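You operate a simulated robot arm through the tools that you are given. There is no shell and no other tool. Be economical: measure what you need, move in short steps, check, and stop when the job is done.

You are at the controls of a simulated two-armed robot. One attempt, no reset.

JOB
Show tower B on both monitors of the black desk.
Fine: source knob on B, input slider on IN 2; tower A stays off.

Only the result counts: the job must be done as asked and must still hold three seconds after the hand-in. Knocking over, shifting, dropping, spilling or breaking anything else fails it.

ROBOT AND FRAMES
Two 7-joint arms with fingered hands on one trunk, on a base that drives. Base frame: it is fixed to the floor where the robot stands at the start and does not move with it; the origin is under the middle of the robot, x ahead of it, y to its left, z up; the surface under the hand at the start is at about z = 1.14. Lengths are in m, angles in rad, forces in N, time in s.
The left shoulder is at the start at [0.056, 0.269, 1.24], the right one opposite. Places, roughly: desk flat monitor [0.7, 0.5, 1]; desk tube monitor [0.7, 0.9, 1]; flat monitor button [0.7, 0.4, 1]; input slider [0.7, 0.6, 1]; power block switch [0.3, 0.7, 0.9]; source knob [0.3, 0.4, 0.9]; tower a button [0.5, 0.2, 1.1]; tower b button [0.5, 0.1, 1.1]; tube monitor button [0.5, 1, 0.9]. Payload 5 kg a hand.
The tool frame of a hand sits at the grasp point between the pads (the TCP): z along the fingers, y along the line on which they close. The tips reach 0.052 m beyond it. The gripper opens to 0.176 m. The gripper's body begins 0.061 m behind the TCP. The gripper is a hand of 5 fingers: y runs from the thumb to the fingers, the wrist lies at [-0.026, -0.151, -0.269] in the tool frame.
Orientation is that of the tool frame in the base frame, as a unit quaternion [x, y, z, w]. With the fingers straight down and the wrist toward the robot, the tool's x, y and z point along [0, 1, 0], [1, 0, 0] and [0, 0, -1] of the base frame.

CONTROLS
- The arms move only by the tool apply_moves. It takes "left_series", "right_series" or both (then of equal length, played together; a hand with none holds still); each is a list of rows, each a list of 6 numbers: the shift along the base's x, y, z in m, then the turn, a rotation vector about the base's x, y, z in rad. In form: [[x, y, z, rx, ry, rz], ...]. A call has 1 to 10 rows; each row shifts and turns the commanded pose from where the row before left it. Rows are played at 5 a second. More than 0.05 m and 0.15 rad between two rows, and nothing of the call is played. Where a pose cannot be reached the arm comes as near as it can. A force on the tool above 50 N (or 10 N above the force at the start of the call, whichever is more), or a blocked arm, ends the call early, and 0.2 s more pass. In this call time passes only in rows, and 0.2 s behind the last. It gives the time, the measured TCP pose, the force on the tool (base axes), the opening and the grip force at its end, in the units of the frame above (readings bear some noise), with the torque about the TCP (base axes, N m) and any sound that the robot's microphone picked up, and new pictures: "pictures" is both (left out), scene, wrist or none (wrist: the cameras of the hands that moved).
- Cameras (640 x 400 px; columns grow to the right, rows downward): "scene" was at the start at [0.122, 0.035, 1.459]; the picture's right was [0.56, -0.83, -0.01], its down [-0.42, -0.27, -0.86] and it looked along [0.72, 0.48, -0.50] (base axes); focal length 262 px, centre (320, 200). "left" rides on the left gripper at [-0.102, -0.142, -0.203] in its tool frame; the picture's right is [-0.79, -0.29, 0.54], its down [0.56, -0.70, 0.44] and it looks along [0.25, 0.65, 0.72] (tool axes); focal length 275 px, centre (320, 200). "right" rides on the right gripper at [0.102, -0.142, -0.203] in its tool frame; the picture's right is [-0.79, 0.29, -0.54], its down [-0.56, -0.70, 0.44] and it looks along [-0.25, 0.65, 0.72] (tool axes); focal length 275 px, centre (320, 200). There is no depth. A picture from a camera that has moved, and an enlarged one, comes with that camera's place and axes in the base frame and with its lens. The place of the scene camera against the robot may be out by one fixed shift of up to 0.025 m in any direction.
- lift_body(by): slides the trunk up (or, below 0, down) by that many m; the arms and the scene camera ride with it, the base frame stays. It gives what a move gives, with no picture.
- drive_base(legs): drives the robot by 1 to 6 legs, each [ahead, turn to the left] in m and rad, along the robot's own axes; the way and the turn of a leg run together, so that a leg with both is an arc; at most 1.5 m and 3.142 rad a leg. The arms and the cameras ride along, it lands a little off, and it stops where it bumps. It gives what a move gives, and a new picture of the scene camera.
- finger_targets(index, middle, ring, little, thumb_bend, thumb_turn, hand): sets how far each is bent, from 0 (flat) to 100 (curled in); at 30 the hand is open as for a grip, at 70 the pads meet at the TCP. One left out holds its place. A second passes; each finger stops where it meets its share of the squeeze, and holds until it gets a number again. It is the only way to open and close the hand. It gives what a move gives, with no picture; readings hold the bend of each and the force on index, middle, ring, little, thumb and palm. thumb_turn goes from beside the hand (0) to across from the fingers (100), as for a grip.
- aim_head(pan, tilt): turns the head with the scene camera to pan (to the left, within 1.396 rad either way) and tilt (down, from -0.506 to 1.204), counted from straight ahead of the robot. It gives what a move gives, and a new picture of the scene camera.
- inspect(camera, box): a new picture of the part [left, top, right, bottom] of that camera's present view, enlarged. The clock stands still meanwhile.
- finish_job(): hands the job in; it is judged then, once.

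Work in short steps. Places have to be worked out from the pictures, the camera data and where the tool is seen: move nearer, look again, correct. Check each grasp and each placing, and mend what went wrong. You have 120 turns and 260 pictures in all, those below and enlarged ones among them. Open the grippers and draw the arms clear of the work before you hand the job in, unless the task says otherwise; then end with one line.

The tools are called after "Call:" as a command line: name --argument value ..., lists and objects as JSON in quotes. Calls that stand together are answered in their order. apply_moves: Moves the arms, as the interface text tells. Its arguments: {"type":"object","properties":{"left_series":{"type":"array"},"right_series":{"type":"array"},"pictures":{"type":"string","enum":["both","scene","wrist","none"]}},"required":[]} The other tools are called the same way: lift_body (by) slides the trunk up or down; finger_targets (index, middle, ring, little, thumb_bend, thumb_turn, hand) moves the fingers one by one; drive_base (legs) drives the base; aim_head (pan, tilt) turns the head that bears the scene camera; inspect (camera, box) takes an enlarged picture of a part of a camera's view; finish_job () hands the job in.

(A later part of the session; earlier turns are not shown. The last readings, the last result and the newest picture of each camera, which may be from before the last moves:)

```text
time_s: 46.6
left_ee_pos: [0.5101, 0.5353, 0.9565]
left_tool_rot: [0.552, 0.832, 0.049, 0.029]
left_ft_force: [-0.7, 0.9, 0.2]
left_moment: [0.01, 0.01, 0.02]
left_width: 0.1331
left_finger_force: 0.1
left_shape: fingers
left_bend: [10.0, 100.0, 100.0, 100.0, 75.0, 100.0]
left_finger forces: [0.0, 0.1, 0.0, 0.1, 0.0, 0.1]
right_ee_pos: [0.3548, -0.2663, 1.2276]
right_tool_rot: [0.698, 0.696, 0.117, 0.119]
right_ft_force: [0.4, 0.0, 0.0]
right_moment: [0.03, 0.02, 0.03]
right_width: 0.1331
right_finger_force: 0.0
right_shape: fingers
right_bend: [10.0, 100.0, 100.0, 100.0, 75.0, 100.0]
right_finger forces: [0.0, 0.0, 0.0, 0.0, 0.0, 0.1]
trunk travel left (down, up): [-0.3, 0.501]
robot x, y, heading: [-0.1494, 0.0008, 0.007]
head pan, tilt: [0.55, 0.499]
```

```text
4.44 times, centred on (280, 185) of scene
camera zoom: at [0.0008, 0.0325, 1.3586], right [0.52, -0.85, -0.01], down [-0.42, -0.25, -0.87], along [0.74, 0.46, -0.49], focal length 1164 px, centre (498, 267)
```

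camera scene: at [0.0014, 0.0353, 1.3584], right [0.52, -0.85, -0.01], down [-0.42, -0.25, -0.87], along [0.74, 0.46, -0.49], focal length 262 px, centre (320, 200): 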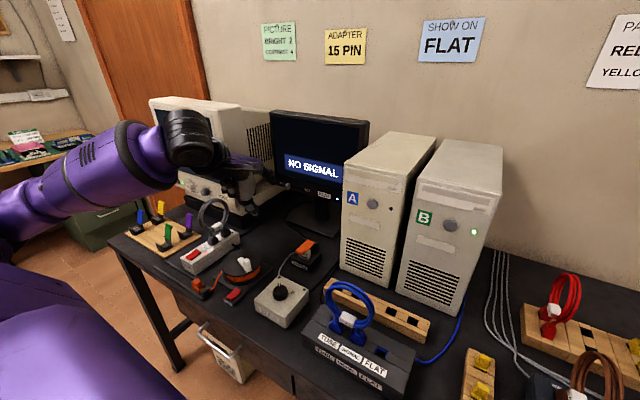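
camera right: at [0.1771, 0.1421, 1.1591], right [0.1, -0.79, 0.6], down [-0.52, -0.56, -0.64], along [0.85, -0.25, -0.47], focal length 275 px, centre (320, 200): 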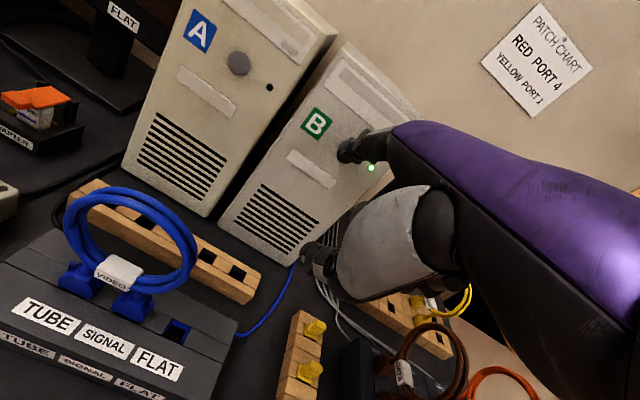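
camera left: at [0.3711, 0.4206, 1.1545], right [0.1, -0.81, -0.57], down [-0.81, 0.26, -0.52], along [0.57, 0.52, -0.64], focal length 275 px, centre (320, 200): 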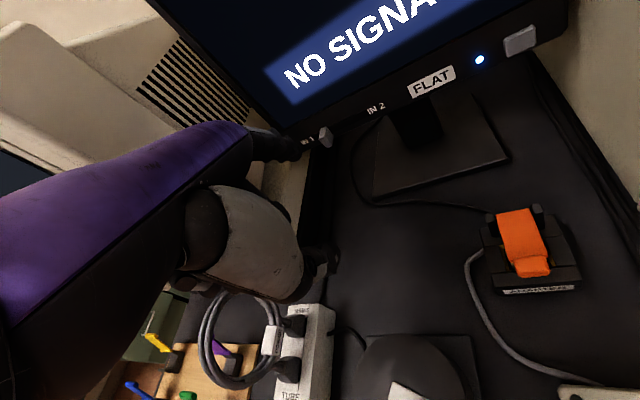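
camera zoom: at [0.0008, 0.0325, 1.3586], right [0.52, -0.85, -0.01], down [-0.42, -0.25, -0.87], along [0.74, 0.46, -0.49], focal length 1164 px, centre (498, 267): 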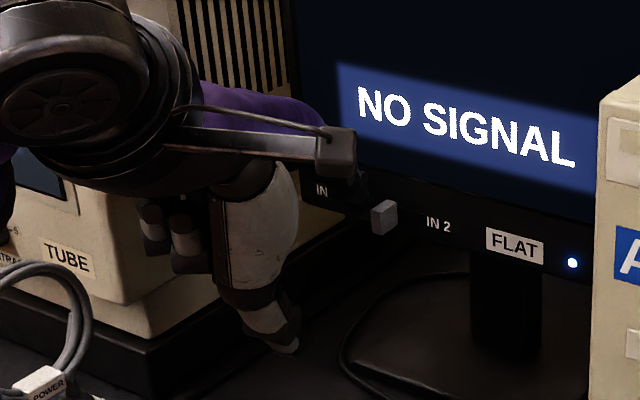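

The slider is moving. Continue toward IN 2 until it stops.

Call:
apply_moves --left_series '[[0, -0.007, 0, 0, 0, 0], [0, -0.007, 0, 0, 0, 0], [0, -0.006, 0, 0, 0, 0]]' --pictures "none"

Call:
inspect --camera "left" --box '[200, 80, 380, 220]'

Call:
inspect --camera "scene" --box '[220, 140, 340, 230]'

```text
time_s: 47.4
left_ee_pos: [0.5104, 0.5168, 0.9561]
left_tool_rot: [0.551, 0.832, 0.05, 0.03]
left_ft_force: [0.3, 7.9, -0.4]
left_moment: [-0.1, 0.26, 1.0]
left_width: 0.1341
left_finger_force: 3.1
left_shape: fingers
left_bend: [10.0, 100.0, 100.0, 100.0, 75.0, 100.0]
left_finger forces: [6.4, 0.1, 0.1, 0.0, 0.0, 0.1]
right_ee_pos: [0.355, -0.2671, 1.2279]
right_tool_rot: [0.698, 0.696, 0.117, 0.119]
right_ft_force: [0.3, 0.2, 0.3]
right_moment: [0.05, 0.03, 0.0]
right_width: 0.1328
right_finger_force: 0.2
right_shape: fingers
right_bend: [10.0, 100.0, 100.0, 100.0, 75.0, 100.0]
right_finger forces: [0.0, 0.0, 0.0, 0.1, 0.0, 0.0]
trunk travel left (down, up): [-0.3, 0.501]
robot x, y, heading: [-0.1462, -0.002, 0.007]
head pan, tilt: [0.55, 0.499]
```

```text
2.86 times, centred on (290, 150) of left
camera zoom: at [0.3996, 0.3588, 1.1408], right [0.1, -0.81, -0.57], down [-0.81, 0.26, -0.52], along [0.57, 0.52, -0.63], focal length 786 px, centre (406, 343)
```

zoom: 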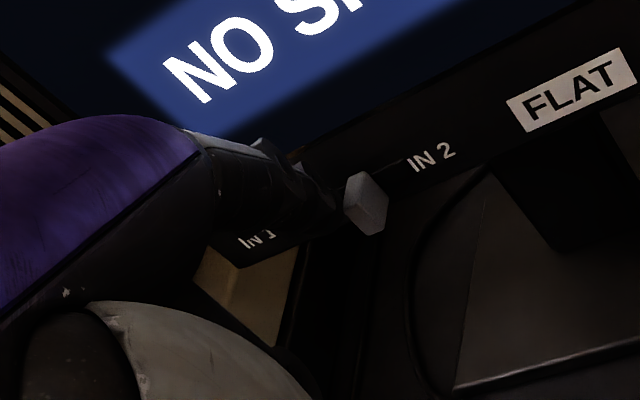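

```text
4.44 times, centred on (280, 185) of scene
camera zoom: at [0.0009, 0.033, 1.3585], right [0.52, -0.85, -0.01], down [-0.42, -0.25, -0.87], along [0.74, 0.46, -0.49], focal length 1164 px, centre (498, 267)
```

zoom: 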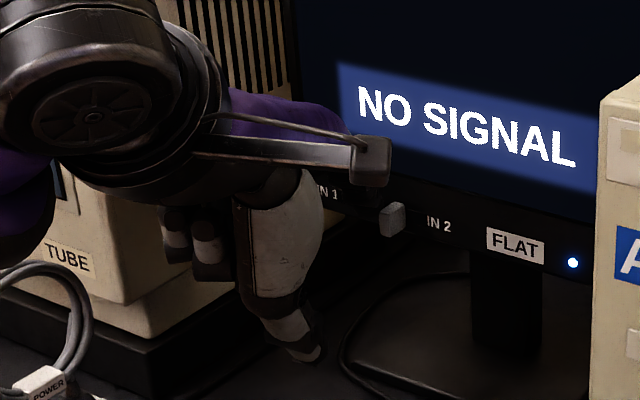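

The force rose to 8 N and the tab lags, still short of IN 2. It could be friction; I'll push a bit further and watch.

Call:
apply_moves --left_series '[[0, -0.005, 0, 0, 0, 0], [0, -0.005, 0, 0, 0, 0]]' --pictures "none"

Call:
inspect --camera "left" --box '[200, 80, 380, 220]'

Call:
inspect --camera "scene" --box '[220, 140, 340, 230]'

```text
time_s: 48.0
left_ee_pos: [0.5101, 0.5047, 0.9583]
left_tool_rot: [0.553, 0.831, 0.049, 0.031]
left_ft_force: [0.0, 3.6, 8.1]
left_moment: [0.36, -1.02, 0.65]
left_width: 0.1383
left_finger_force: 3.1
left_shape: fingers
left_bend: [9.0, 100.0, 100.0, 100.0, 75.0, 100.0]
left_finger forces: [7.0, 0.0, 0.0, 0.0, 0.1, 0.0]
right_ee_pos: [0.3543, -0.2671, 1.2283]
right_tool_rot: [0.697, 0.697, 0.118, 0.119]
right_ft_force: [-0.5, -1.0, 0.5]
right_moment: [0.14, -0.03, 0.06]
right_width: 0.133
right_finger_force: 0.0
right_shape: fingers
right_bend: [10.0, 100.0, 100.0, 100.0, 75.0, 100.0]
right_finger forces: [0.1, 0.0, 0.1, 0.1, 0.0, 0.0]
trunk travel left (down, up): [-0.3, 0.501]
robot x, y, heading: [-0.1494, -0.0018, -0.001]
head pan, tilt: [0.55, 0.499]
```

```text
2.86 times, centred on (290, 150) of left
camera zoom: at [0.3978, 0.3467, 1.1428], right [0.1, -0.81, -0.57], down [-0.81, 0.27, -0.52], along [0.58, 0.52, -0.63], focal length 786 px, centre (406, 343)
```

zoom: 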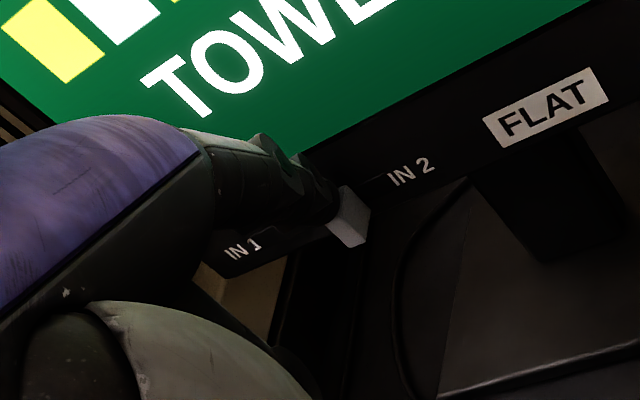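

```text
4.44 times, centred on (280, 185) of scene
camera zoom: at [-0.0002, 0.0318, 1.359], right [0.52, -0.85, -0.01], down [-0.42, -0.25, -0.87], along [0.74, 0.46, -0.49], focal length 1164 px, centre (498, 267)
```

zoom: 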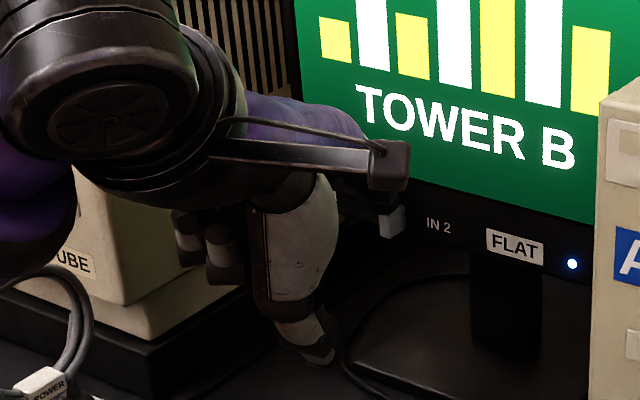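

The flat monitor shows TOWER B. I'll back off left and away from the tab and check its position.

Call:
apply_moves --left_series '[[0, 0.015, 0, 0, 0, 0], [-0.02, 0.005, 0, 0, 0, 0], [-0.03, 0, 0.01, 0, 0, 0], [-0.03, 0.01, 0.02, 0, 0, 0]]' --pictures "none"

Call:
inspect --camera "left" --box '[200, 60, 440, 220]'

Call:
inspect --camera "scene" --box '[140, 100, 380, 250]'

```text
time_s: 49.0
left_ee_pos: [0.4306, 0.5359, 0.987]
left_tool_rot: [0.552, 0.832, 0.051, 0.031]
left_ft_force: [-1.7, -0.1, -0.1]
left_moment: [0.02, -0.12, 0.04]
left_width: 0.1333
left_finger_force: 0.1
left_shape: fingers
left_bend: [10.0, 100.0, 100.0, 100.0, 75.0, 100.0]
left_finger forces: [0.0, 0.0, 0.1, 0.0, 0.1, 0.1]
right_ee_pos: [0.3536, -0.2672, 1.2298]
right_tool_rot: [0.698, 0.696, 0.118, 0.12]
right_ft_force: [-0.7, -0.3, 0.1]
right_moment: [-0.03, -0.11, -0.03]
right_width: 0.1332
right_finger_force: 0.0
right_shape: fingers
right_bend: [10.0, 100.0, 100.0, 100.0, 75.0, 100.0]
right_finger forces: [0.0, 0.1, 0.0, 0.0, 0.0, 0.0]
trunk travel left (down, up): [-0.3, 0.501]
robot x, y, heading: [-0.1495, -0.0004, 0.002]
head pan, tilt: [0.55, 0.499]
```

```text
2.50 times, centred on (320, 140) of left
camera zoom: at [0.3188, 0.3781, 1.1718], right [0.1, -0.81, -0.57], down [-0.81, 0.27, -0.52], along [0.57, 0.52, -0.63], focal length 688 px, centre (320, 350)
```

zoom: 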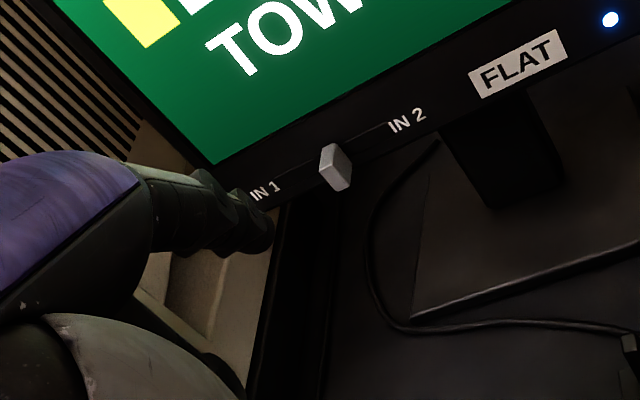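

```text
2.67 times, centred on (260, 175) of scene
camera zoom: at [-0.0006, 0.0326, 1.359], right [0.52, -0.85, -0.01], down [-0.42, -0.25, -0.87], along [0.74, 0.46, -0.49], focal length 698 px, centre (480, 267)
```

zoom: 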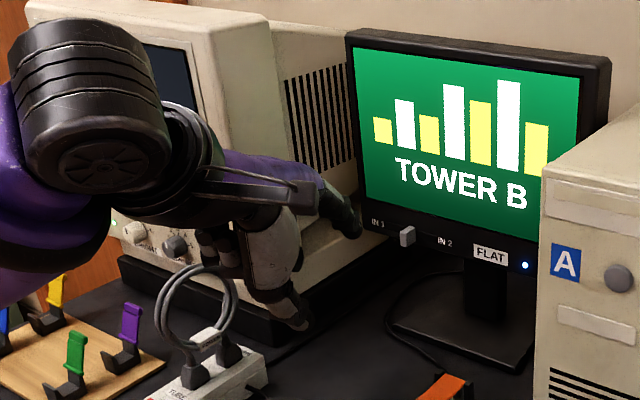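

The slider is only about mid-slot, so it needs a further push. I'll straighten the yaw for a squarer contact, and come in left of the tab, a little lower and deeper.

Call:
apply_moves --left_series '[[0, 0.03, -0.01, 0, 0, -0.12], [0.01, 0.03, -0.01, 0, 0, -0.12], [0.015, 0.021, -0.012, 0, 0, -0.11], [0.02, 0, -0.005, 0, 0, 0]]' --pictures "none"

Call:
inspect --camera "left" --box '[200, 60, 440, 220]'

Call:
inspect --camera "scene" --box '[180, 130, 340, 230]'

```text
time_s: 50.0
left_ee_pos: [0.4767, 0.6185, 0.9496]
left_tool_rot: [0.689, 0.722, 0.044, 0.038]
left_ft_force: [-0.2, 0.0, -0.8]
left_moment: [-0.04, -0.02, -0.01]
left_width: 0.1333
left_finger_force: 0.2
left_shape: fingers
left_bend: [10.0, 100.0, 100.0, 100.0, 75.0, 100.0]
left_finger forces: [0.1, 0.1, 0.1, 0.1, 0.0, 0.0]
right_ee_pos: [0.353, -0.2654, 1.2278]
right_tool_rot: [0.698, 0.696, 0.117, 0.12]
right_ft_force: [-1.3, 0.3, 0.2]
right_moment: [0.03, -0.16, -0.02]
right_width: 0.133
right_finger_force: 0.1
right_shape: fingers
right_bend: [10.0, 100.0, 100.0, 100.0, 75.0, 100.0]
right_finger forces: [0.1, 0.0, 0.0, 0.0, 0.0, 0.1]
trunk travel left (down, up): [-0.3, 0.501]
robot x, y, heading: [-0.1447, -0.0037, 0.001]
head pan, tilt: [0.55, 0.499]
```

```text
2.50 times, centred on (320, 140) of left
camera zoom: at [0.3168, 0.5085, 1.134], right [-0.18, -0.8, -0.57], down [-0.67, 0.53, -0.52], along [0.72, 0.29, -0.63], focal length 688 px, centre (320, 350)
```

zoom: 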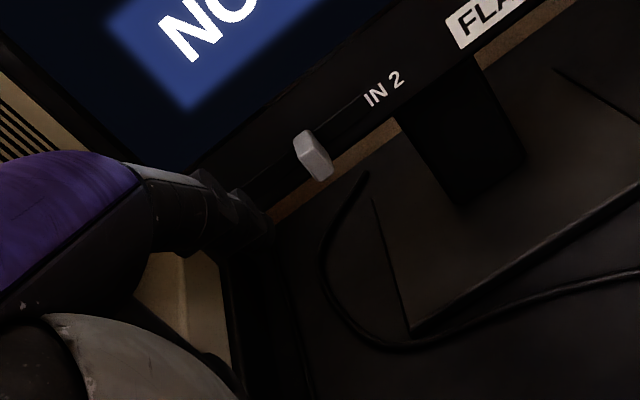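

```text
4.00 times, centred on (260, 180) of scene
camera zoom: at [-0.0002, 0.0323, 1.3587], right [0.52, -0.85, -0.01], down [-0.42, -0.25, -0.87], along [0.74, 0.46, -0.49], focal length 1047 px, centre (560, 280)
```

zoom: 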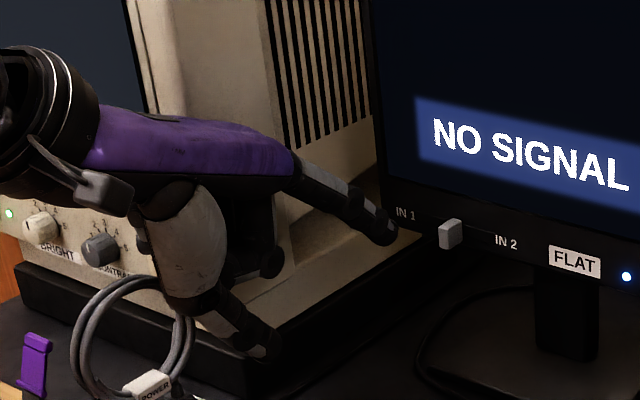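

The screen flipped back to NO SIGNAL, so the slider sits on the borderline and must go fully over. Going deeper, then pushing.

Call:
apply_moves --left_series '[[0.015, 0.004, 0, 0, 0, 0], [0.015, 0, 0, 0, 0, 0], [0.007, 0, 0, 0, 0, 0], [0, -0.01, 0, 0, 0, 0]]' --pictures "none"

Call:
inspect --camera "left" --box '[200, 60, 440, 220]'

Call:
inspect --camera "scene" --box '[180, 130, 340, 230]'

```text
time_s: 50.3
left_ee_pos: [0.4641, 0.6182, 0.9589]
left_tool_rot: [0.688, 0.723, 0.047, 0.041]
left_ft_force: [-2.0, -1.3, 1.3]
left_moment: [0.04, -0.21, 0.06]
left_width: 0.133
left_finger_force: 0.0
left_shape: fingers
left_bend: [10.0, 100.0, 100.0, 100.0, 75.0, 100.0]
left_finger forces: [0.0, 0.0, 0.1, 0.1, 0.0, 0.1]
right_ee_pos: [0.3344, -0.2678, 1.2368]
right_tool_rot: [0.697, 0.695, 0.123, 0.125]
right_ft_force: [-3.1, -0.9, 1.3]
right_moment: [0.01, -0.34, -0.05]
right_width: 0.1335
right_finger_force: 0.0
right_shape: fingers
right_bend: [10.0, 100.0, 100.0, 100.0, 75.0, 100.0]
right_finger forces: [0.1, 0.1, 0.1, 0.0, 0.0, 0.1]
trunk travel left (down, up): [-0.3, 0.501]
robot x, y, heading: [-0.1458, 0.0022, 0.006]
head pan, tilt: [0.55, 0.499]
stopped in row 1 (left hand): the force on the tool passed its limit at 76 N (the readings are from after the stop); the commanded pose is now the measured one
```

```text
2.50 times, centred on (320, 140) of left
camera zoom: at [0.3032, 0.508, 1.1417], right [-0.18, -0.8, -0.58], down [-0.67, 0.53, -0.53], along [0.72, 0.29, -0.63], focal length 688 px, centre (320, 350)
```

zoom: 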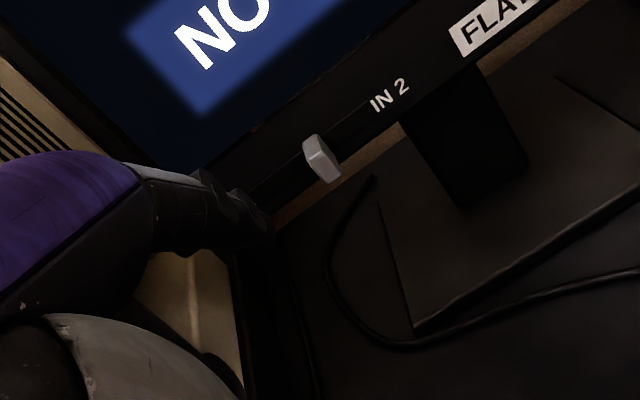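

```text
4.00 times, centred on (260, 180) of scene
camera zoom: at [-0.0029, 0.032, 1.3594], right [0.52, -0.85, -0.01], down [-0.42, -0.25, -0.87], along [0.74, 0.46, -0.49], focal length 1047 px, centre (560, 280)
```

zoom: 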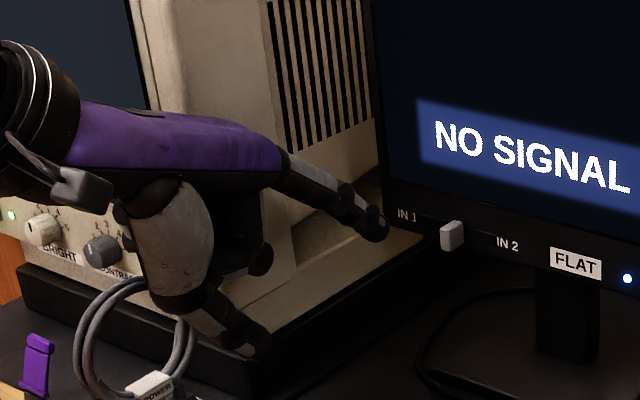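

The 76 N stop means the curled fingers touched the tube monitor's corner; nothing appears displaced. I'll return to the 0.4 rad yaw (which was clear) and come in lower, since the finger apparently rode up over the tab.

Call:
apply_moves --left_series '[[-0.02, -0.015, 0, 0, 0, 0.05], [0, -0.025, 0, 0, 0, 0.15], [0.01, -0.018, -0.005, 0, 0, 0.15], [0.02, 0, -0.008, 0, 0, 0]]' --pictures "none"

Call:
inspect --camera "scene" --box '[0, 0, 640, 400]'

Call:
inspect --camera "left" --box '[200, 60, 440, 220]'

```text
time_s: 51.3
left_ee_pos: [0.4778, 0.5598, 0.9433]
left_tool_rot: [0.552, 0.831, 0.053, 0.032]
left_ft_force: [0.1, 0.8, 1.3]
left_moment: [-0.08, 0.12, -0.05]
left_width: 0.1328
left_finger_force: 0.1
left_shape: fingers
left_bend: [10.0, 100.0, 100.0, 100.0, 75.0, 100.0]
left_finger forces: [0.1, 0.0, 0.0, 0.0, 0.1, 0.0]
right_ee_pos: [0.3393, -0.2657, 1.2336]
right_tool_rot: [0.697, 0.695, 0.121, 0.124]
right_ft_force: [0.4, 0.4, -0.8]
right_moment: [0.04, 0.02, -0.02]
right_width: 0.133
right_finger_force: 0.0
right_shape: fingers
right_bend: [10.0, 100.0, 100.0, 100.0, 75.0, 100.0]
right_finger forces: [0.0, 0.0, 0.0, 0.0, 0.1, 0.0]
trunk travel left (down, up): [-0.3, 0.501]
robot x, y, heading: [-0.1458, 0.0014, -0.005]
head pan, tilt: [0.55, 0.499]
```

```text
1.00 times, centred on (320, 200) of scene (not enlarged: the box is as wide or as high as the picture)
camera zoom: at [0.0006, 0.0323, 1.3584], right [0.52, -0.85, -0.01], down [-0.42, -0.25, -0.87], along [0.74, 0.46, -0.49], focal length 262 px, centre (320, 200)
```

zoom: 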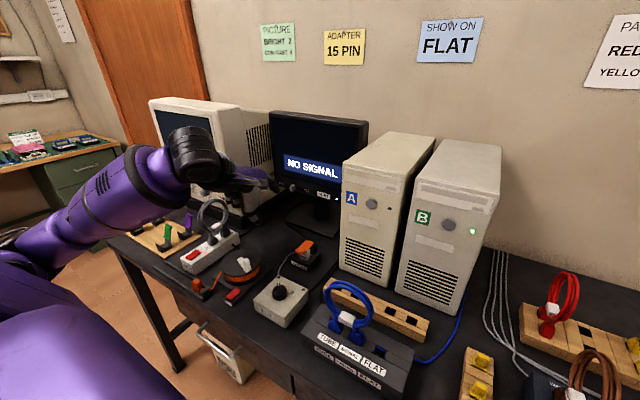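

```text
2.50 times, centred on (320, 140) of left
camera zoom: at [0.365, 0.4009, 1.1269], right [0.11, -0.81, -0.58], down [-0.81, 0.27, -0.52], along [0.58, 0.52, -0.63], focal length 688 px, centre (320, 350)
```

zoom: 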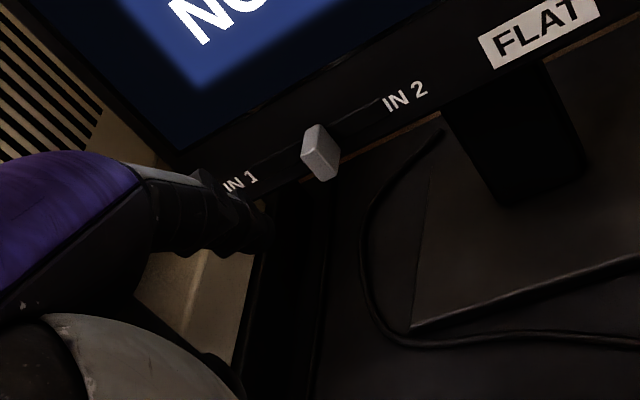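

Everything is in place. Forward to the bezel, then push −y.

Call:
apply_moves --left_series '[[0.015, 0, 0, 0, 0, 0], [0.015, 0, 0, 0, 0, 0], [0.005, 0, 0, 0, 0, 0], [0, -0.01, 0, 0, 0, 0], [0, -0.01, 0, 0, 0, 0]]' --pictures "none"

Call:
inspect --camera "left" --box '[200, 60, 440, 220]'

Call:
inspect --camera "scene" --box '[220, 140, 340, 230]'

```text
time_s: 52.5
left_ee_pos: [0.5126, 0.5412, 0.9423]
left_tool_rot: [0.551, 0.832, 0.053, 0.032]
left_ft_force: [-1.2, 0.1, 0.2]
left_moment: [-0.03, 0.01, 0.01]
left_width: 0.1334
left_finger_force: 0.1
left_shape: fingers
left_bend: [10.0, 100.0, 100.0, 100.0, 75.0, 100.0]
left_finger forces: [0.1, 0.1, 0.1, 0.1, 0.0, 0.0]
right_ee_pos: [0.3397, -0.2662, 1.234]
right_tool_rot: [0.697, 0.696, 0.121, 0.124]
right_ft_force: [0.5, 0.1, 0.5]
right_moment: [-0.01, 0.0, 0.01]
right_width: 0.1329
right_finger_force: 0.1
right_shape: fingers
right_bend: [10.0, 100.0, 100.0, 100.0, 75.0, 100.0]
right_finger forces: [0.0, 0.0, 0.0, 0.0, 0.0, 0.0]
trunk travel left (down, up): [-0.3, 0.501]
robot x, y, heading: [-0.1449, -0.0002, 0.0]
head pan, tilt: [0.55, 0.499]
```

```text
2.50 times, centred on (320, 140) of left
camera zoom: at [0.4001, 0.3822, 1.1257], right [0.11, -0.81, -0.58], down [-0.81, 0.27, -0.52], along [0.58, 0.52, -0.63], focal length 688 px, centre (320, 350)
```

zoom: 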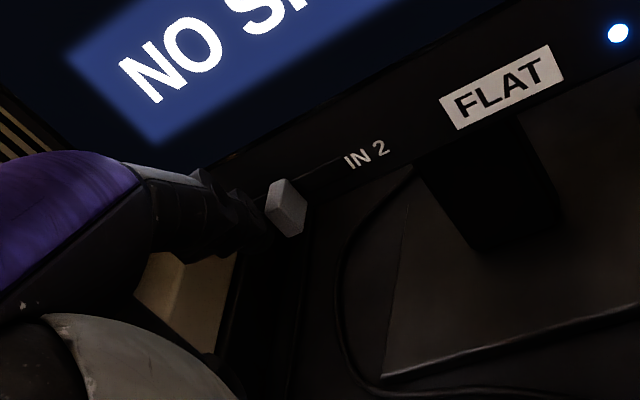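

```text
4.44 times, centred on (280, 185) of scene
camera zoom: at [0.0006, 0.0325, 1.3586], right [0.52, -0.85, -0.01], down [-0.42, -0.25, -0.87], along [0.74, 0.46, -0.49], focal length 1164 px, centre (498, 267)
```

zoom: 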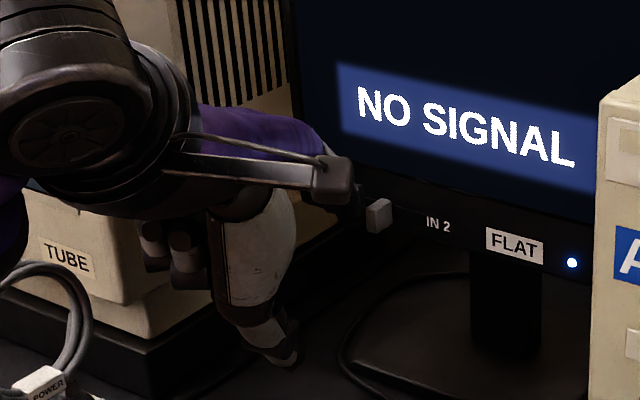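

About to touch; push 3 cm more.

Call:
apply_moves --left_series '[[0, -0.01, 0, 0, 0, 0], [0, -0.01, 0, 0, 0, 0], [0, -0.01, 0, 0, 0, 0]]' --pictures "none"

Call:
inspect --camera "left" --box '[200, 60, 440, 220]'

Call:
inspect --camera "scene" --box '[220, 140, 340, 230]'

```text
time_s: 53.3
left_ee_pos: [0.5121, 0.5144, 0.9421]
left_tool_rot: [0.55, 0.833, 0.052, 0.033]
left_ft_force: [1.5, 17.3, -3.4]
left_moment: [-0.44, 0.53, 2.33]
left_width: 0.1341
left_finger_force: 7.0
left_shape: fingers
left_bend: [10.0, 100.0, 100.0, 100.0, 75.0, 100.0]
left_finger forces: [14.0, 0.0, 0.0, 0.0, 0.1, 0.1]
right_ee_pos: [0.3401, -0.2663, 1.2327]
right_tool_rot: [0.697, 0.696, 0.121, 0.124]
right_ft_force: [0.5, -0.3, -0.3]
right_moment: [0.0, 0.01, 0.01]
right_width: 0.1335
right_finger_force: 0.1
right_shape: fingers
right_bend: [10.0, 100.0, 100.0, 100.0, 75.0, 100.0]
right_finger forces: [0.0, 0.0, 0.0, 0.0, 0.0, 0.1]
trunk travel left (down, up): [-0.3, 0.501]
robot x, y, heading: [-0.1477, 0.0015, 0.004]
head pan, tilt: [0.55, 0.499]
```

```text
2.50 times, centred on (320, 140) of left
camera zoom: at [0.4009, 0.354, 1.1254], right [0.11, -0.81, -0.58], down [-0.81, 0.26, -0.52], along [0.57, 0.52, -0.63], focal length 688 px, centre (320, 350)
```

zoom: 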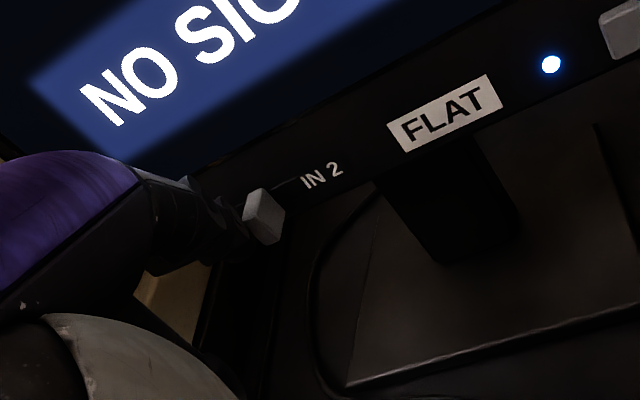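

```text
4.44 times, centred on (280, 185) of scene
camera zoom: at [0.001, 0.0335, 1.3584], right [0.52, -0.85, -0.01], down [-0.42, -0.25, -0.87], along [0.74, 0.46, -0.49], focal length 1164 px, centre (498, 267)
```

zoom: 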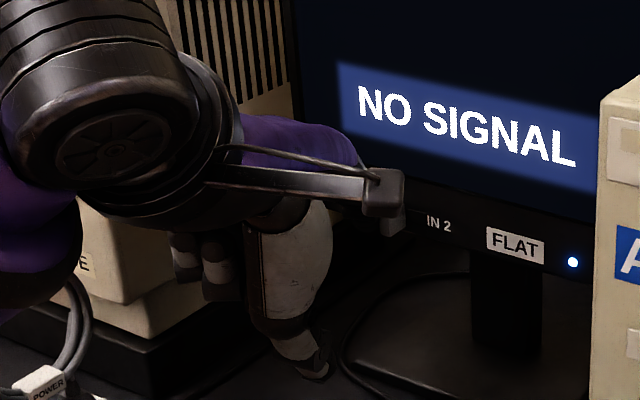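

The tab is near IN 2 but resists at 17 N, and the switch threshold seems a bit further (it showed TOWER B there before). A few mm more, carefully.

Call:
apply_moves --left_series '[[0, -0.004, 0, 0, 0, 0], [0, -0.004, 0, 0, 0, 0]]' --pictures "none"

Call:
inspect --camera "left" --box '[220, 90, 380, 190]'

Call:
inspect --camera "scene" --box '[220, 100, 500, 270]'

```text
time_s: 53.9
left_ee_pos: [0.5133, 0.5053, 0.9437]
left_tool_rot: [0.551, 0.832, 0.053, 0.033]
left_ft_force: [0.6, 16.4, -3.9]
left_moment: [-0.38, 0.45, 2.3]
left_width: 0.1337
left_finger_force: 7.4
left_shape: fingers
left_bend: [10.0, 100.0, 100.0, 100.0, 75.0, 100.0]
left_finger forces: [13.9, 0.1, 0.0, 0.0, 0.0, 0.0]
right_ee_pos: [0.3388, -0.2659, 1.235]
right_tool_rot: [0.697, 0.695, 0.121, 0.125]
right_ft_force: [0.7, -0.2, 0.7]
right_moment: [0.01, -0.01, 0.04]
right_width: 0.1332
right_finger_force: 0.0
right_shape: fingers
right_bend: [10.0, 100.0, 100.0, 100.0, 75.0, 100.0]
right_finger forces: [0.0, 0.1, 0.1, 0.1, 0.0, 0.1]
trunk travel left (down, up): [-0.3, 0.501]
robot x, y, heading: [-0.1481, 0.0013, -0.001]
head pan, tilt: [0.55, 0.499]
```

```text
4.00 times, centred on (300, 140) of left
camera zoom: at [0.4, 0.3458, 1.1259], right [0.11, -0.81, -0.58], down [-0.81, 0.26, -0.52], along [0.58, 0.52, -0.63], focal length 1101 px, centre (400, 440)
```

zoom: 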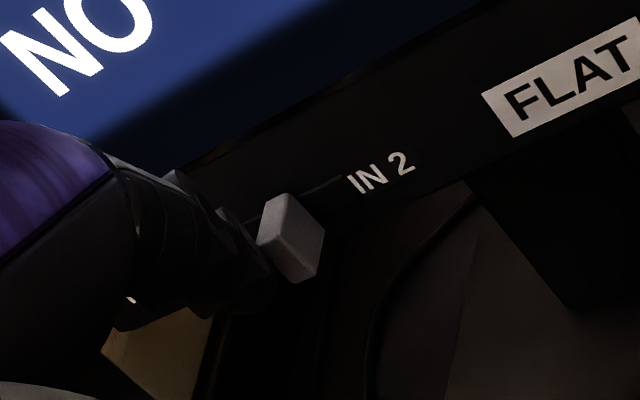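

```text
2.29 times, centred on (360, 185) of scene
camera zoom: at [0.0007, 0.0335, 1.3585], right [0.52, -0.85, -0.01], down [-0.42, -0.25, -0.87], along [0.74, 0.46, -0.49], focal length 598 px, centre (229, 234)
```

zoom: 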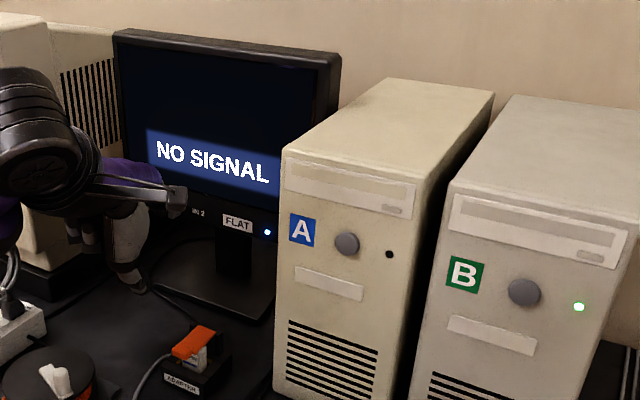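

By geometry the tab is now at its symmetric end position (y≈0.553). The display probably lags about 1 s, so I'll hold briefly and look.

Call:
apply_moves --left_series '[[0, 0, 0, 0, 0, 0], [0, 0, 0, 0, 0, 0], [0, 0, 0, 0, 0, 0], [0, 0, 0, 0, 0, 0], [0, 0, 0, 0, 0, 0]]' --pictures "scene"

```text
time_s: 55.1
left_ee_pos: [0.5124, 0.5046, 0.9426]
left_tool_rot: [0.551, 0.832, 0.053, 0.032]
left_ft_force: [-0.9, 16.1, -3.2]
left_moment: [-0.36, 0.36, 2.26]
left_width: 0.1341
left_finger_force: 6.7
left_shape: fingers
left_bend: [10.0, 100.0, 100.0, 100.0, 75.0, 100.0]
left_finger forces: [13.9, 0.0, 0.0, 0.0, 0.1, 0.1]
right_ee_pos: [0.3384, -0.2655, 1.2346]
right_tool_rot: [0.697, 0.695, 0.122, 0.124]
right_ft_force: [0.6, -0.1, 0.5]
right_moment: [-0.03, 0.0, -0.03]
right_width: 0.1334
right_finger_force: 0.1
right_shape: fingers
right_bend: [10.0, 100.0, 100.0, 100.0, 75.0, 100.0]
right_finger forces: [0.0, 0.0, 0.0, 0.0, 0.0, 0.0]
trunk travel left (down, up): [-0.3, 0.501]
robot x, y, heading: [-0.1479, -0.0016, 0.002]
head pan, tilt: [0.55, 0.499]
camera scene: at [0.0006, 0.0335, 1.3585], right [0.52, -0.85, -0.01], down [-0.42, -0.25, -0.87], along [0.74, 0.46, -0.49], focal length 262 px, centre (320, 200)
```

scene: 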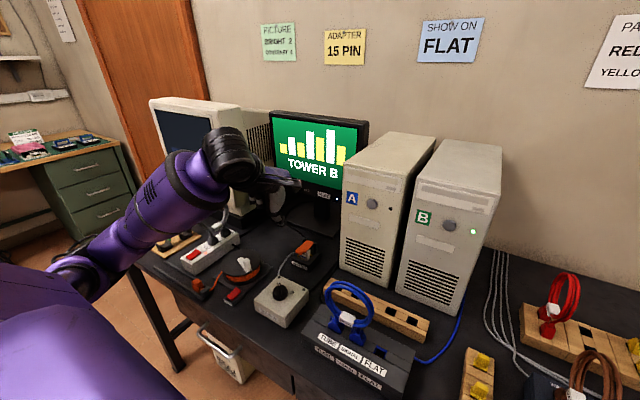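

TOWER B appears (with lag). Now I'll leave the tab gently: ease left, then back out, and verify it stays.

Call:
apply_moves --left_series '[[0, 0.006, 0, 0, 0, 0], [0, 0.006, 0, 0, 0, 0], [0, 0.008, 0, 0, 0, 0]]' --pictures "none"

Call:
inspect --camera "left" --box '[200, 60, 440, 220]'

```text
time_s: 55.9
left_ee_pos: [0.511, 0.5227, 0.9429]
left_tool_rot: [0.552, 0.832, 0.052, 0.031]
left_ft_force: [-3.4, 3.0, 1.9]
left_moment: [-0.04, -0.29, 0.5]
left_width: 0.1319
left_finger_force: 1.9
left_shape: fingers
left_bend: [10.0, 100.0, 100.0, 100.0, 75.0, 100.0]
left_finger forces: [4.2, 0.1, 0.1, 0.0, 0.0, 0.1]
right_ee_pos: [0.3392, -0.2663, 1.235]
right_tool_rot: [0.697, 0.695, 0.122, 0.124]
right_ft_force: [-0.1, 0.1, 0.8]
right_moment: [0.0, 0.04, -0.03]
right_width: 0.1334
right_finger_force: 0.0
right_shape: fingers
right_bend: [10.0, 100.0, 100.0, 100.0, 75.0, 100.0]
right_finger forces: [0.1, 0.0, 0.0, 0.0, 0.0, 0.0]
trunk travel left (down, up): [-0.3, 0.501]
robot x, y, heading: [-0.1471, 0.0022, -0.0]
head pan, tilt: [0.55, 0.499]
```

```text
2.50 times, centred on (320, 140) of left
camera zoom: at [0.3986, 0.3643, 1.126], right [0.1, -0.81, -0.57], down [-0.81, 0.27, -0.52], along [0.58, 0.52, -0.63], focal length 688 px, centre (320, 350)
```

zoom: 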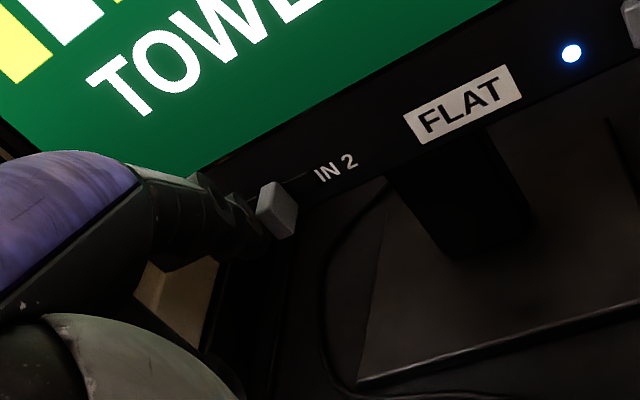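

The tab still stands at the IN 2 end. Continue easing off and withdraw.

Call:
apply_moves --left_series '[[-0.005, 0.008, 0, 0, 0, 0], [-0.01, 0.008, -0.002, 0, 0, 0], [-0.03, 0, 0, 0, 0, 0], [-0.03, 0, 0.01, 0, 0, 0], [0, 0, 0, 0, 0, 0], [0, 0, 0, 0, 0, 0], [0, 0, 0, 0, 0, 0]]' --pictures "none"

Call:
inspect --camera "left" --box '[200, 60, 440, 220]'

```text
time_s: 57.5
left_ee_pos: [0.437, 0.5379, 0.9519]
left_tool_rot: [0.551, 0.832, 0.053, 0.031]
left_ft_force: [0.0, -0.1, 0.5]
left_moment: [-0.01, 0.02, 0.03]
left_width: 0.1332
left_finger_force: 0.0
left_shape: fingers
left_bend: [10.0, 100.0, 100.0, 100.0, 75.0, 100.0]
left_finger forces: [0.0, 0.0, 0.1, 0.0, 0.0, 0.0]
right_ee_pos: [0.3385, -0.2673, 1.2343]
right_tool_rot: [0.697, 0.696, 0.122, 0.124]
right_ft_force: [0.2, 0.3, -0.7]
right_moment: [0.01, 0.04, -0.01]
right_width: 0.1333
right_finger_force: 0.1
right_shape: fingers
right_bend: [10.0, 100.0, 100.0, 100.0, 75.0, 100.0]
right_finger forces: [0.1, 0.0, 0.1, 0.1, 0.1, 0.0]
trunk travel left (down, up): [-0.3, 0.501]
robot x, y, heading: [-0.1472, -0.0027, 0.002]
head pan, tilt: [0.55, 0.499]
```

```text
2.50 times, centred on (320, 140) of left
camera zoom: at [0.3251, 0.3782, 1.1349], right [0.11, -0.81, -0.58], down [-0.81, 0.27, -0.52], along [0.58, 0.52, -0.63], focal length 688 px, centre (320, 350)
```

zoom: 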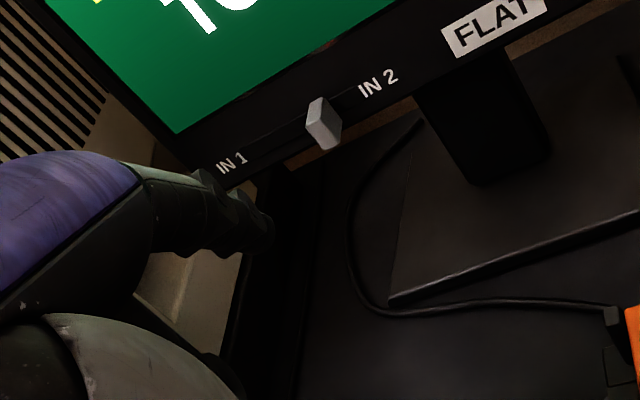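

The slider holds at IN 2 and the flat shows TOWER B. Next the knob at about (0.35, 0.37, 0.845): A is at +45°, B at −45°, so a −90° turn. I'll raise the left hand, drive back 0.2 m, and open the hand.

Call:
apply_moves --left_series '[[-0.01, -0.03, 0.03, 0, 0, -0.1], [0, 0, 0.04, 0, 0, -0.1], [0, 0, 0.04, 0, 0, -0.1], [0, 0, 0.03, 0, 0, -0.1]]' --pictures "none"

Call:
drive_base --legs '[[-0.2, 0]]'

Call:
finger_targets --hand "left" --index 40 --middle 40 --ring 90 --little 90 --thumb_bend 40 --thumb_turn 100

Call:
inspect --camera "left" --box '[0, 0, 640, 400]'

```text
time_s: 58.5
left_ee_pos: [0.4269, 0.508, 1.092]
left_tool_rot: [0.707, 0.705, 0.046, 0.041]
left_ft_force: [0.4, -0.5, -1.2]
left_moment: [0.01, -0.05, 0.02]
left_width: 0.1329
left_finger_force: 0.0
left_shape: fingers
left_bend: [10.0, 100.0, 100.0, 100.0, 75.0, 100.0]
left_finger forces: [0.1, 0.0, 0.0, 0.0, 0.0, 0.0]
right_ee_pos: [0.3382, -0.2659, 1.2354]
right_tool_rot: [0.697, 0.695, 0.121, 0.125]
right_ft_force: [-1.1, 0.4, -0.3]
right_moment: [-0.03, -0.07, -0.01]
right_width: 0.1331
right_finger_force: 0.0
right_shape: fingers
right_bend: [10.0, 100.0, 100.0, 100.0, 75.0, 100.0]
right_finger forces: [0.0, 0.0, 0.0, 0.1, 0.0, 0.0]
trunk travel left (down, up): [-0.3, 0.501]
robot x, y, heading: [-0.1475, 0.0005, 0.0]
head pan, tilt: [0.55, 0.499]
```

```text
time_s: 60.5
left_ee_pos: [0.2246, 0.5101, 1.0923]
left_tool_rot: [0.705, 0.706, 0.045, 0.042]
left_ft_force: [-1.0, -0.3, 0.8]
left_moment: [0.02, -0.14, 0.03]
left_width: 0.1329
left_finger_force: 0.1
left_shape: fingers
left_bend: [10.0, 100.0, 100.0, 100.0, 75.0, 100.0]
left_finger forces: [0.1, 0.0, 0.0, 0.0, 0.0, 0.1]
right_ee_pos: [0.1362, -0.2652, 1.2358]
right_tool_rot: [0.697, 0.695, 0.122, 0.125]
right_ft_force: [-1.3, 0.0, 0.6]
right_moment: [0.01, -0.13, -0.05]
right_width: 0.1333
right_finger_force: 0.1
right_shape: fingers
right_bend: [10.0, 100.0, 100.0, 100.0, 75.0, 100.0]
right_finger forces: [0.1, 0.0, 0.0, 0.0, 0.0, 0.0]
trunk travel left (down, up): [-0.3, 0.501]
robot x, y, heading: [-0.3515, -0.003, 0.007]
head pan, tilt: [0.55, 0.499]
camera scene: at [-0.2024, 0.0323, 1.3589], right [0.53, -0.85, -0.01], down [-0.42, -0.25, -0.87], along [0.74, 0.46, -0.49], focal length 262 px, centre (320, 200)
```

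scene: 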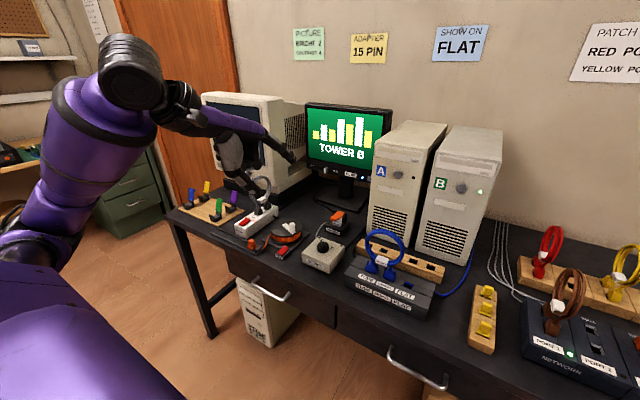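

```text
time_s: 61.5
left_ee_pos: [0.2093, 0.5085, 1.0999]
left_tool_rot: [0.705, 0.706, 0.05, 0.047]
left_ft_force: [-0.1, 1.6, 0.7]
left_moment: [-0.05, -0.1, -0.02]
left_width: 0.1436
left_finger_force: 0.0
left_shape: fingers
left_bend: [40.0, 40.0, 90.0, 90.0, 40.0, 99.0]
left_finger forces: [0.1, 0.0, 0.0, 0.0, 0.1, 0.1]
right_ee_pos: [0.1233, -0.2651, 1.2429]
right_tool_rot: [0.698, 0.693, 0.129, 0.127]
right_ft_force: [-0.7, -0.2, 0.5]
right_moment: [-0.03, -0.09, -0.04]
right_width: 0.1329
right_finger_force: 0.0
right_shape: fingers
right_bend: [10.0, 100.0, 100.0, 100.0, 75.0, 100.0]
right_finger forces: [0.1, 0.0, 0.1, 0.0, 0.1, 0.0]
trunk travel left (down, up): [-0.3, 0.501]
robot x, y, heading: [-0.3492, 0.0023, -0.001]
head pan, tilt: [0.55, 0.499]
```

```text
1.00 times, centred on (320, 200) of left (not enlarged: the box is as wide or as high as the picture)
camera zoom: at [0.0417, 0.4057, 1.2801], right [-0.21, -0.79, -0.58], down [-0.64, 0.56, -0.53], along [0.74, 0.26, -0.62], focal length 275 px, centre (320, 200)
```

zoom: 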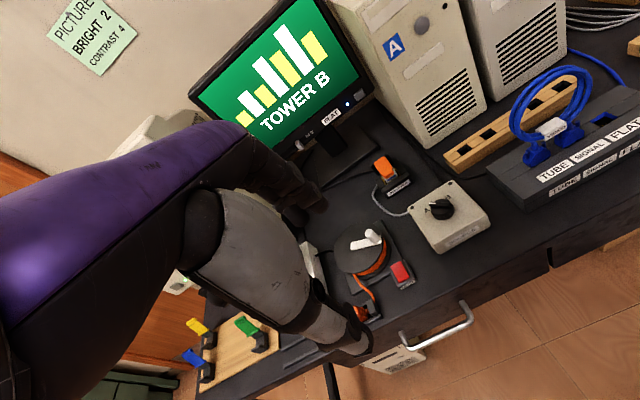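

The knob is confirmed at about (0.349, 0.372). I'll move above it, levelling the hand and yawing +0.7 rad so that a −90° turn is available.

Call:
apply_moves --left_series '[[0.02, -0.02, 0, 0, 0.02, 0.1], [0.02, -0.02, 0, 0, 0.02, 0.1], [0.02, -0.02, -0.01, 0, 0.02, 0.1], [0.02, -0.02, -0.01, 0, 0.02, 0.1], [0.02, -0.02, -0.01, 0, 0.02, 0.1], [0.02, -0.02, -0.01, 0, 0.02, 0.1], [0.02, -0.017, -0.02, 0, 0.01, 0.1]]' --pictures "both"

```text
time_s: 63.1
left_ee_pos: [0.3516, 0.3716, 1.0397]
left_tool_rot: [0.42, 0.907, 0.017, -0.019]
left_ft_force: [0.3, -1.0, -0.4]
left_moment: [0.07, 0.09, 0.04]
left_width: 0.1434
left_finger_force: 0.1
left_shape: fingers
left_bend: [40.0, 40.0, 90.0, 90.0, 40.0, 99.0]
left_finger forces: [0.0, 0.0, 0.1, 0.0, 0.0, 0.0]
right_ee_pos: [0.125, -0.2668, 1.2416]
right_tool_rot: [0.698, 0.694, 0.127, 0.125]
right_ft_force: [0.8, -0.6, -1.3]
right_moment: [0.12, 0.03, 0.06]
right_width: 0.133
right_finger_force: 0.0
right_shape: fingers
right_bend: [10.0, 100.0, 100.0, 100.0, 75.0, 100.0]
right_finger forces: [0.1, 0.1, 0.0, 0.1, 0.0, 0.0]
trunk travel left (down, up): [-0.3, 0.501]
robot x, y, heading: [-0.3502, -0.0013, -0.005]
head pan, tilt: [0.55, 0.499]
camera scene: at [-0.1996, 0.0315, 1.3581], right [0.53, -0.85, -0.01], down [-0.42, -0.25, -0.87], along [0.74, 0.46, -0.49], focal length 262 px, centre (320, 200)
camera left: at [0.3127, 0.1928, 1.2341], right [0.28, -0.76, -0.58], down [-0.9, -0.01, -0.43], along [0.32, 0.65, -0.69], focal length 275 px, centre (320, 200)
```

scene: 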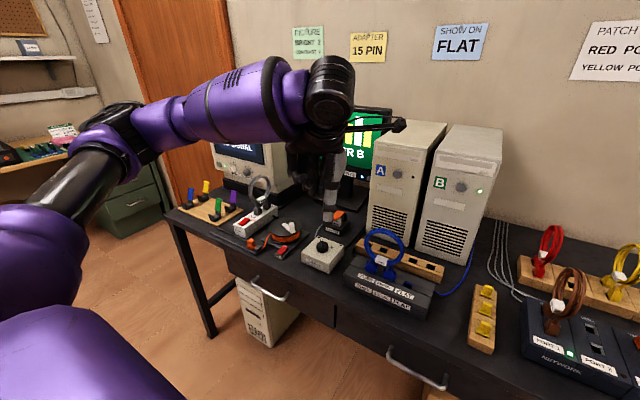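
left: 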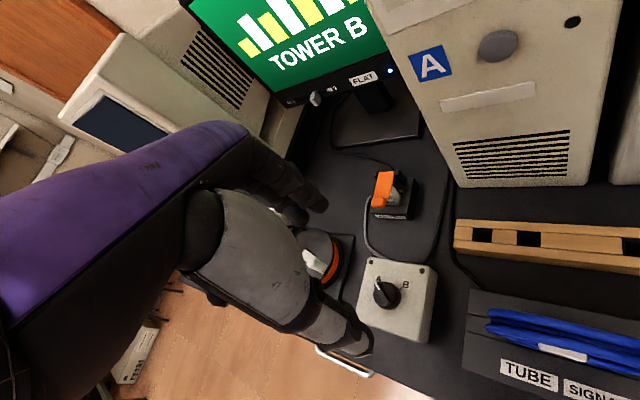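

Yaw is 40°, and the knob is right below (0.347, 0.375). Descend to z≈0.93 and check the fingers around it.

Call:
apply_moves --left_series '[[-0.004, 0.003, -0.04, 0, 0.03, 0.01], [0, 0, -0.04, 0, 0.02, 0], [0, 0, -0.03, 0, 0, 0]]' --pictures "none"

Call:
inspect --camera "left" --box '[240, 150, 480, 370]'

Call:
inspect --camera "scene" --box '[260, 160, 400, 290]'

```text
time_s: 63.9
left_ee_pos: [0.3481, 0.3754, 0.9282]
left_tool_rot: [0.418, 0.908, 0.006, -0.041]
left_ft_force: [2.0, 1.0, 1.4]
left_moment: [-0.04, 0.14, -0.03]
left_width: 0.1433
left_finger_force: 0.1
left_shape: fingers
left_bend: [40.0, 40.0, 90.0, 90.0, 40.0, 99.0]
left_finger forces: [0.0, 0.1, 0.0, 0.1, 0.0, 0.1]
right_ee_pos: [0.1253, -0.2668, 1.2428]
right_tool_rot: [0.698, 0.694, 0.127, 0.125]
right_ft_force: [0.7, 0.4, -0.6]
right_moment: [-0.1, 0.22, -0.01]
right_width: 0.1329
right_finger_force: 0.1
right_shape: fingers
right_bend: [10.0, 100.0, 100.0, 100.0, 75.0, 100.0]
right_finger forces: [0.1, 0.0, 0.0, 0.1, 0.0, 0.0]
trunk travel left (down, up): [-0.3, 0.501]
robot x, y, heading: [-0.3511, -0.0008, -0.001]
head pan, tilt: [0.55, 0.499]
```

```text
1.82 times, centred on (360, 260) of left
camera zoom: at [0.3189, 0.1968, 1.1254], right [0.26, -0.76, -0.59], down [-0.92, -0.02, -0.38], along [0.28, 0.65, -0.71], focal length 500 px, centre (247, 91)
```

zoom: 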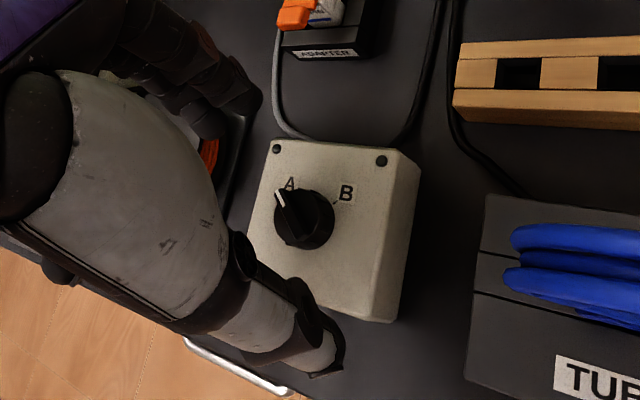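

```text
3.08 times, centred on (330, 225) of scene
camera zoom: at [-0.1994, 0.0328, 1.3582], right [0.53, -0.85, -0.01], down [-0.42, -0.25, -0.87], along [0.74, 0.46, -0.49], focal length 806 px, centre (289, 123)
```

zoom: 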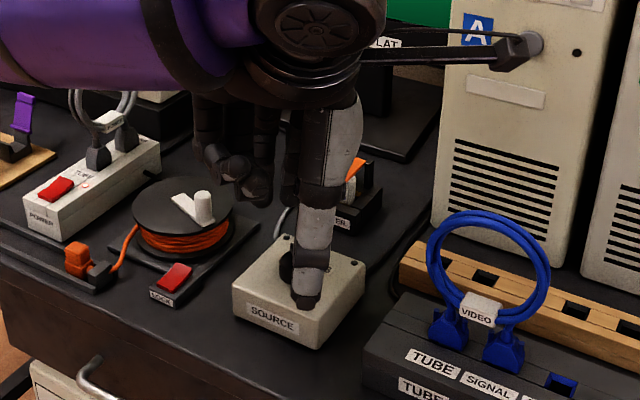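

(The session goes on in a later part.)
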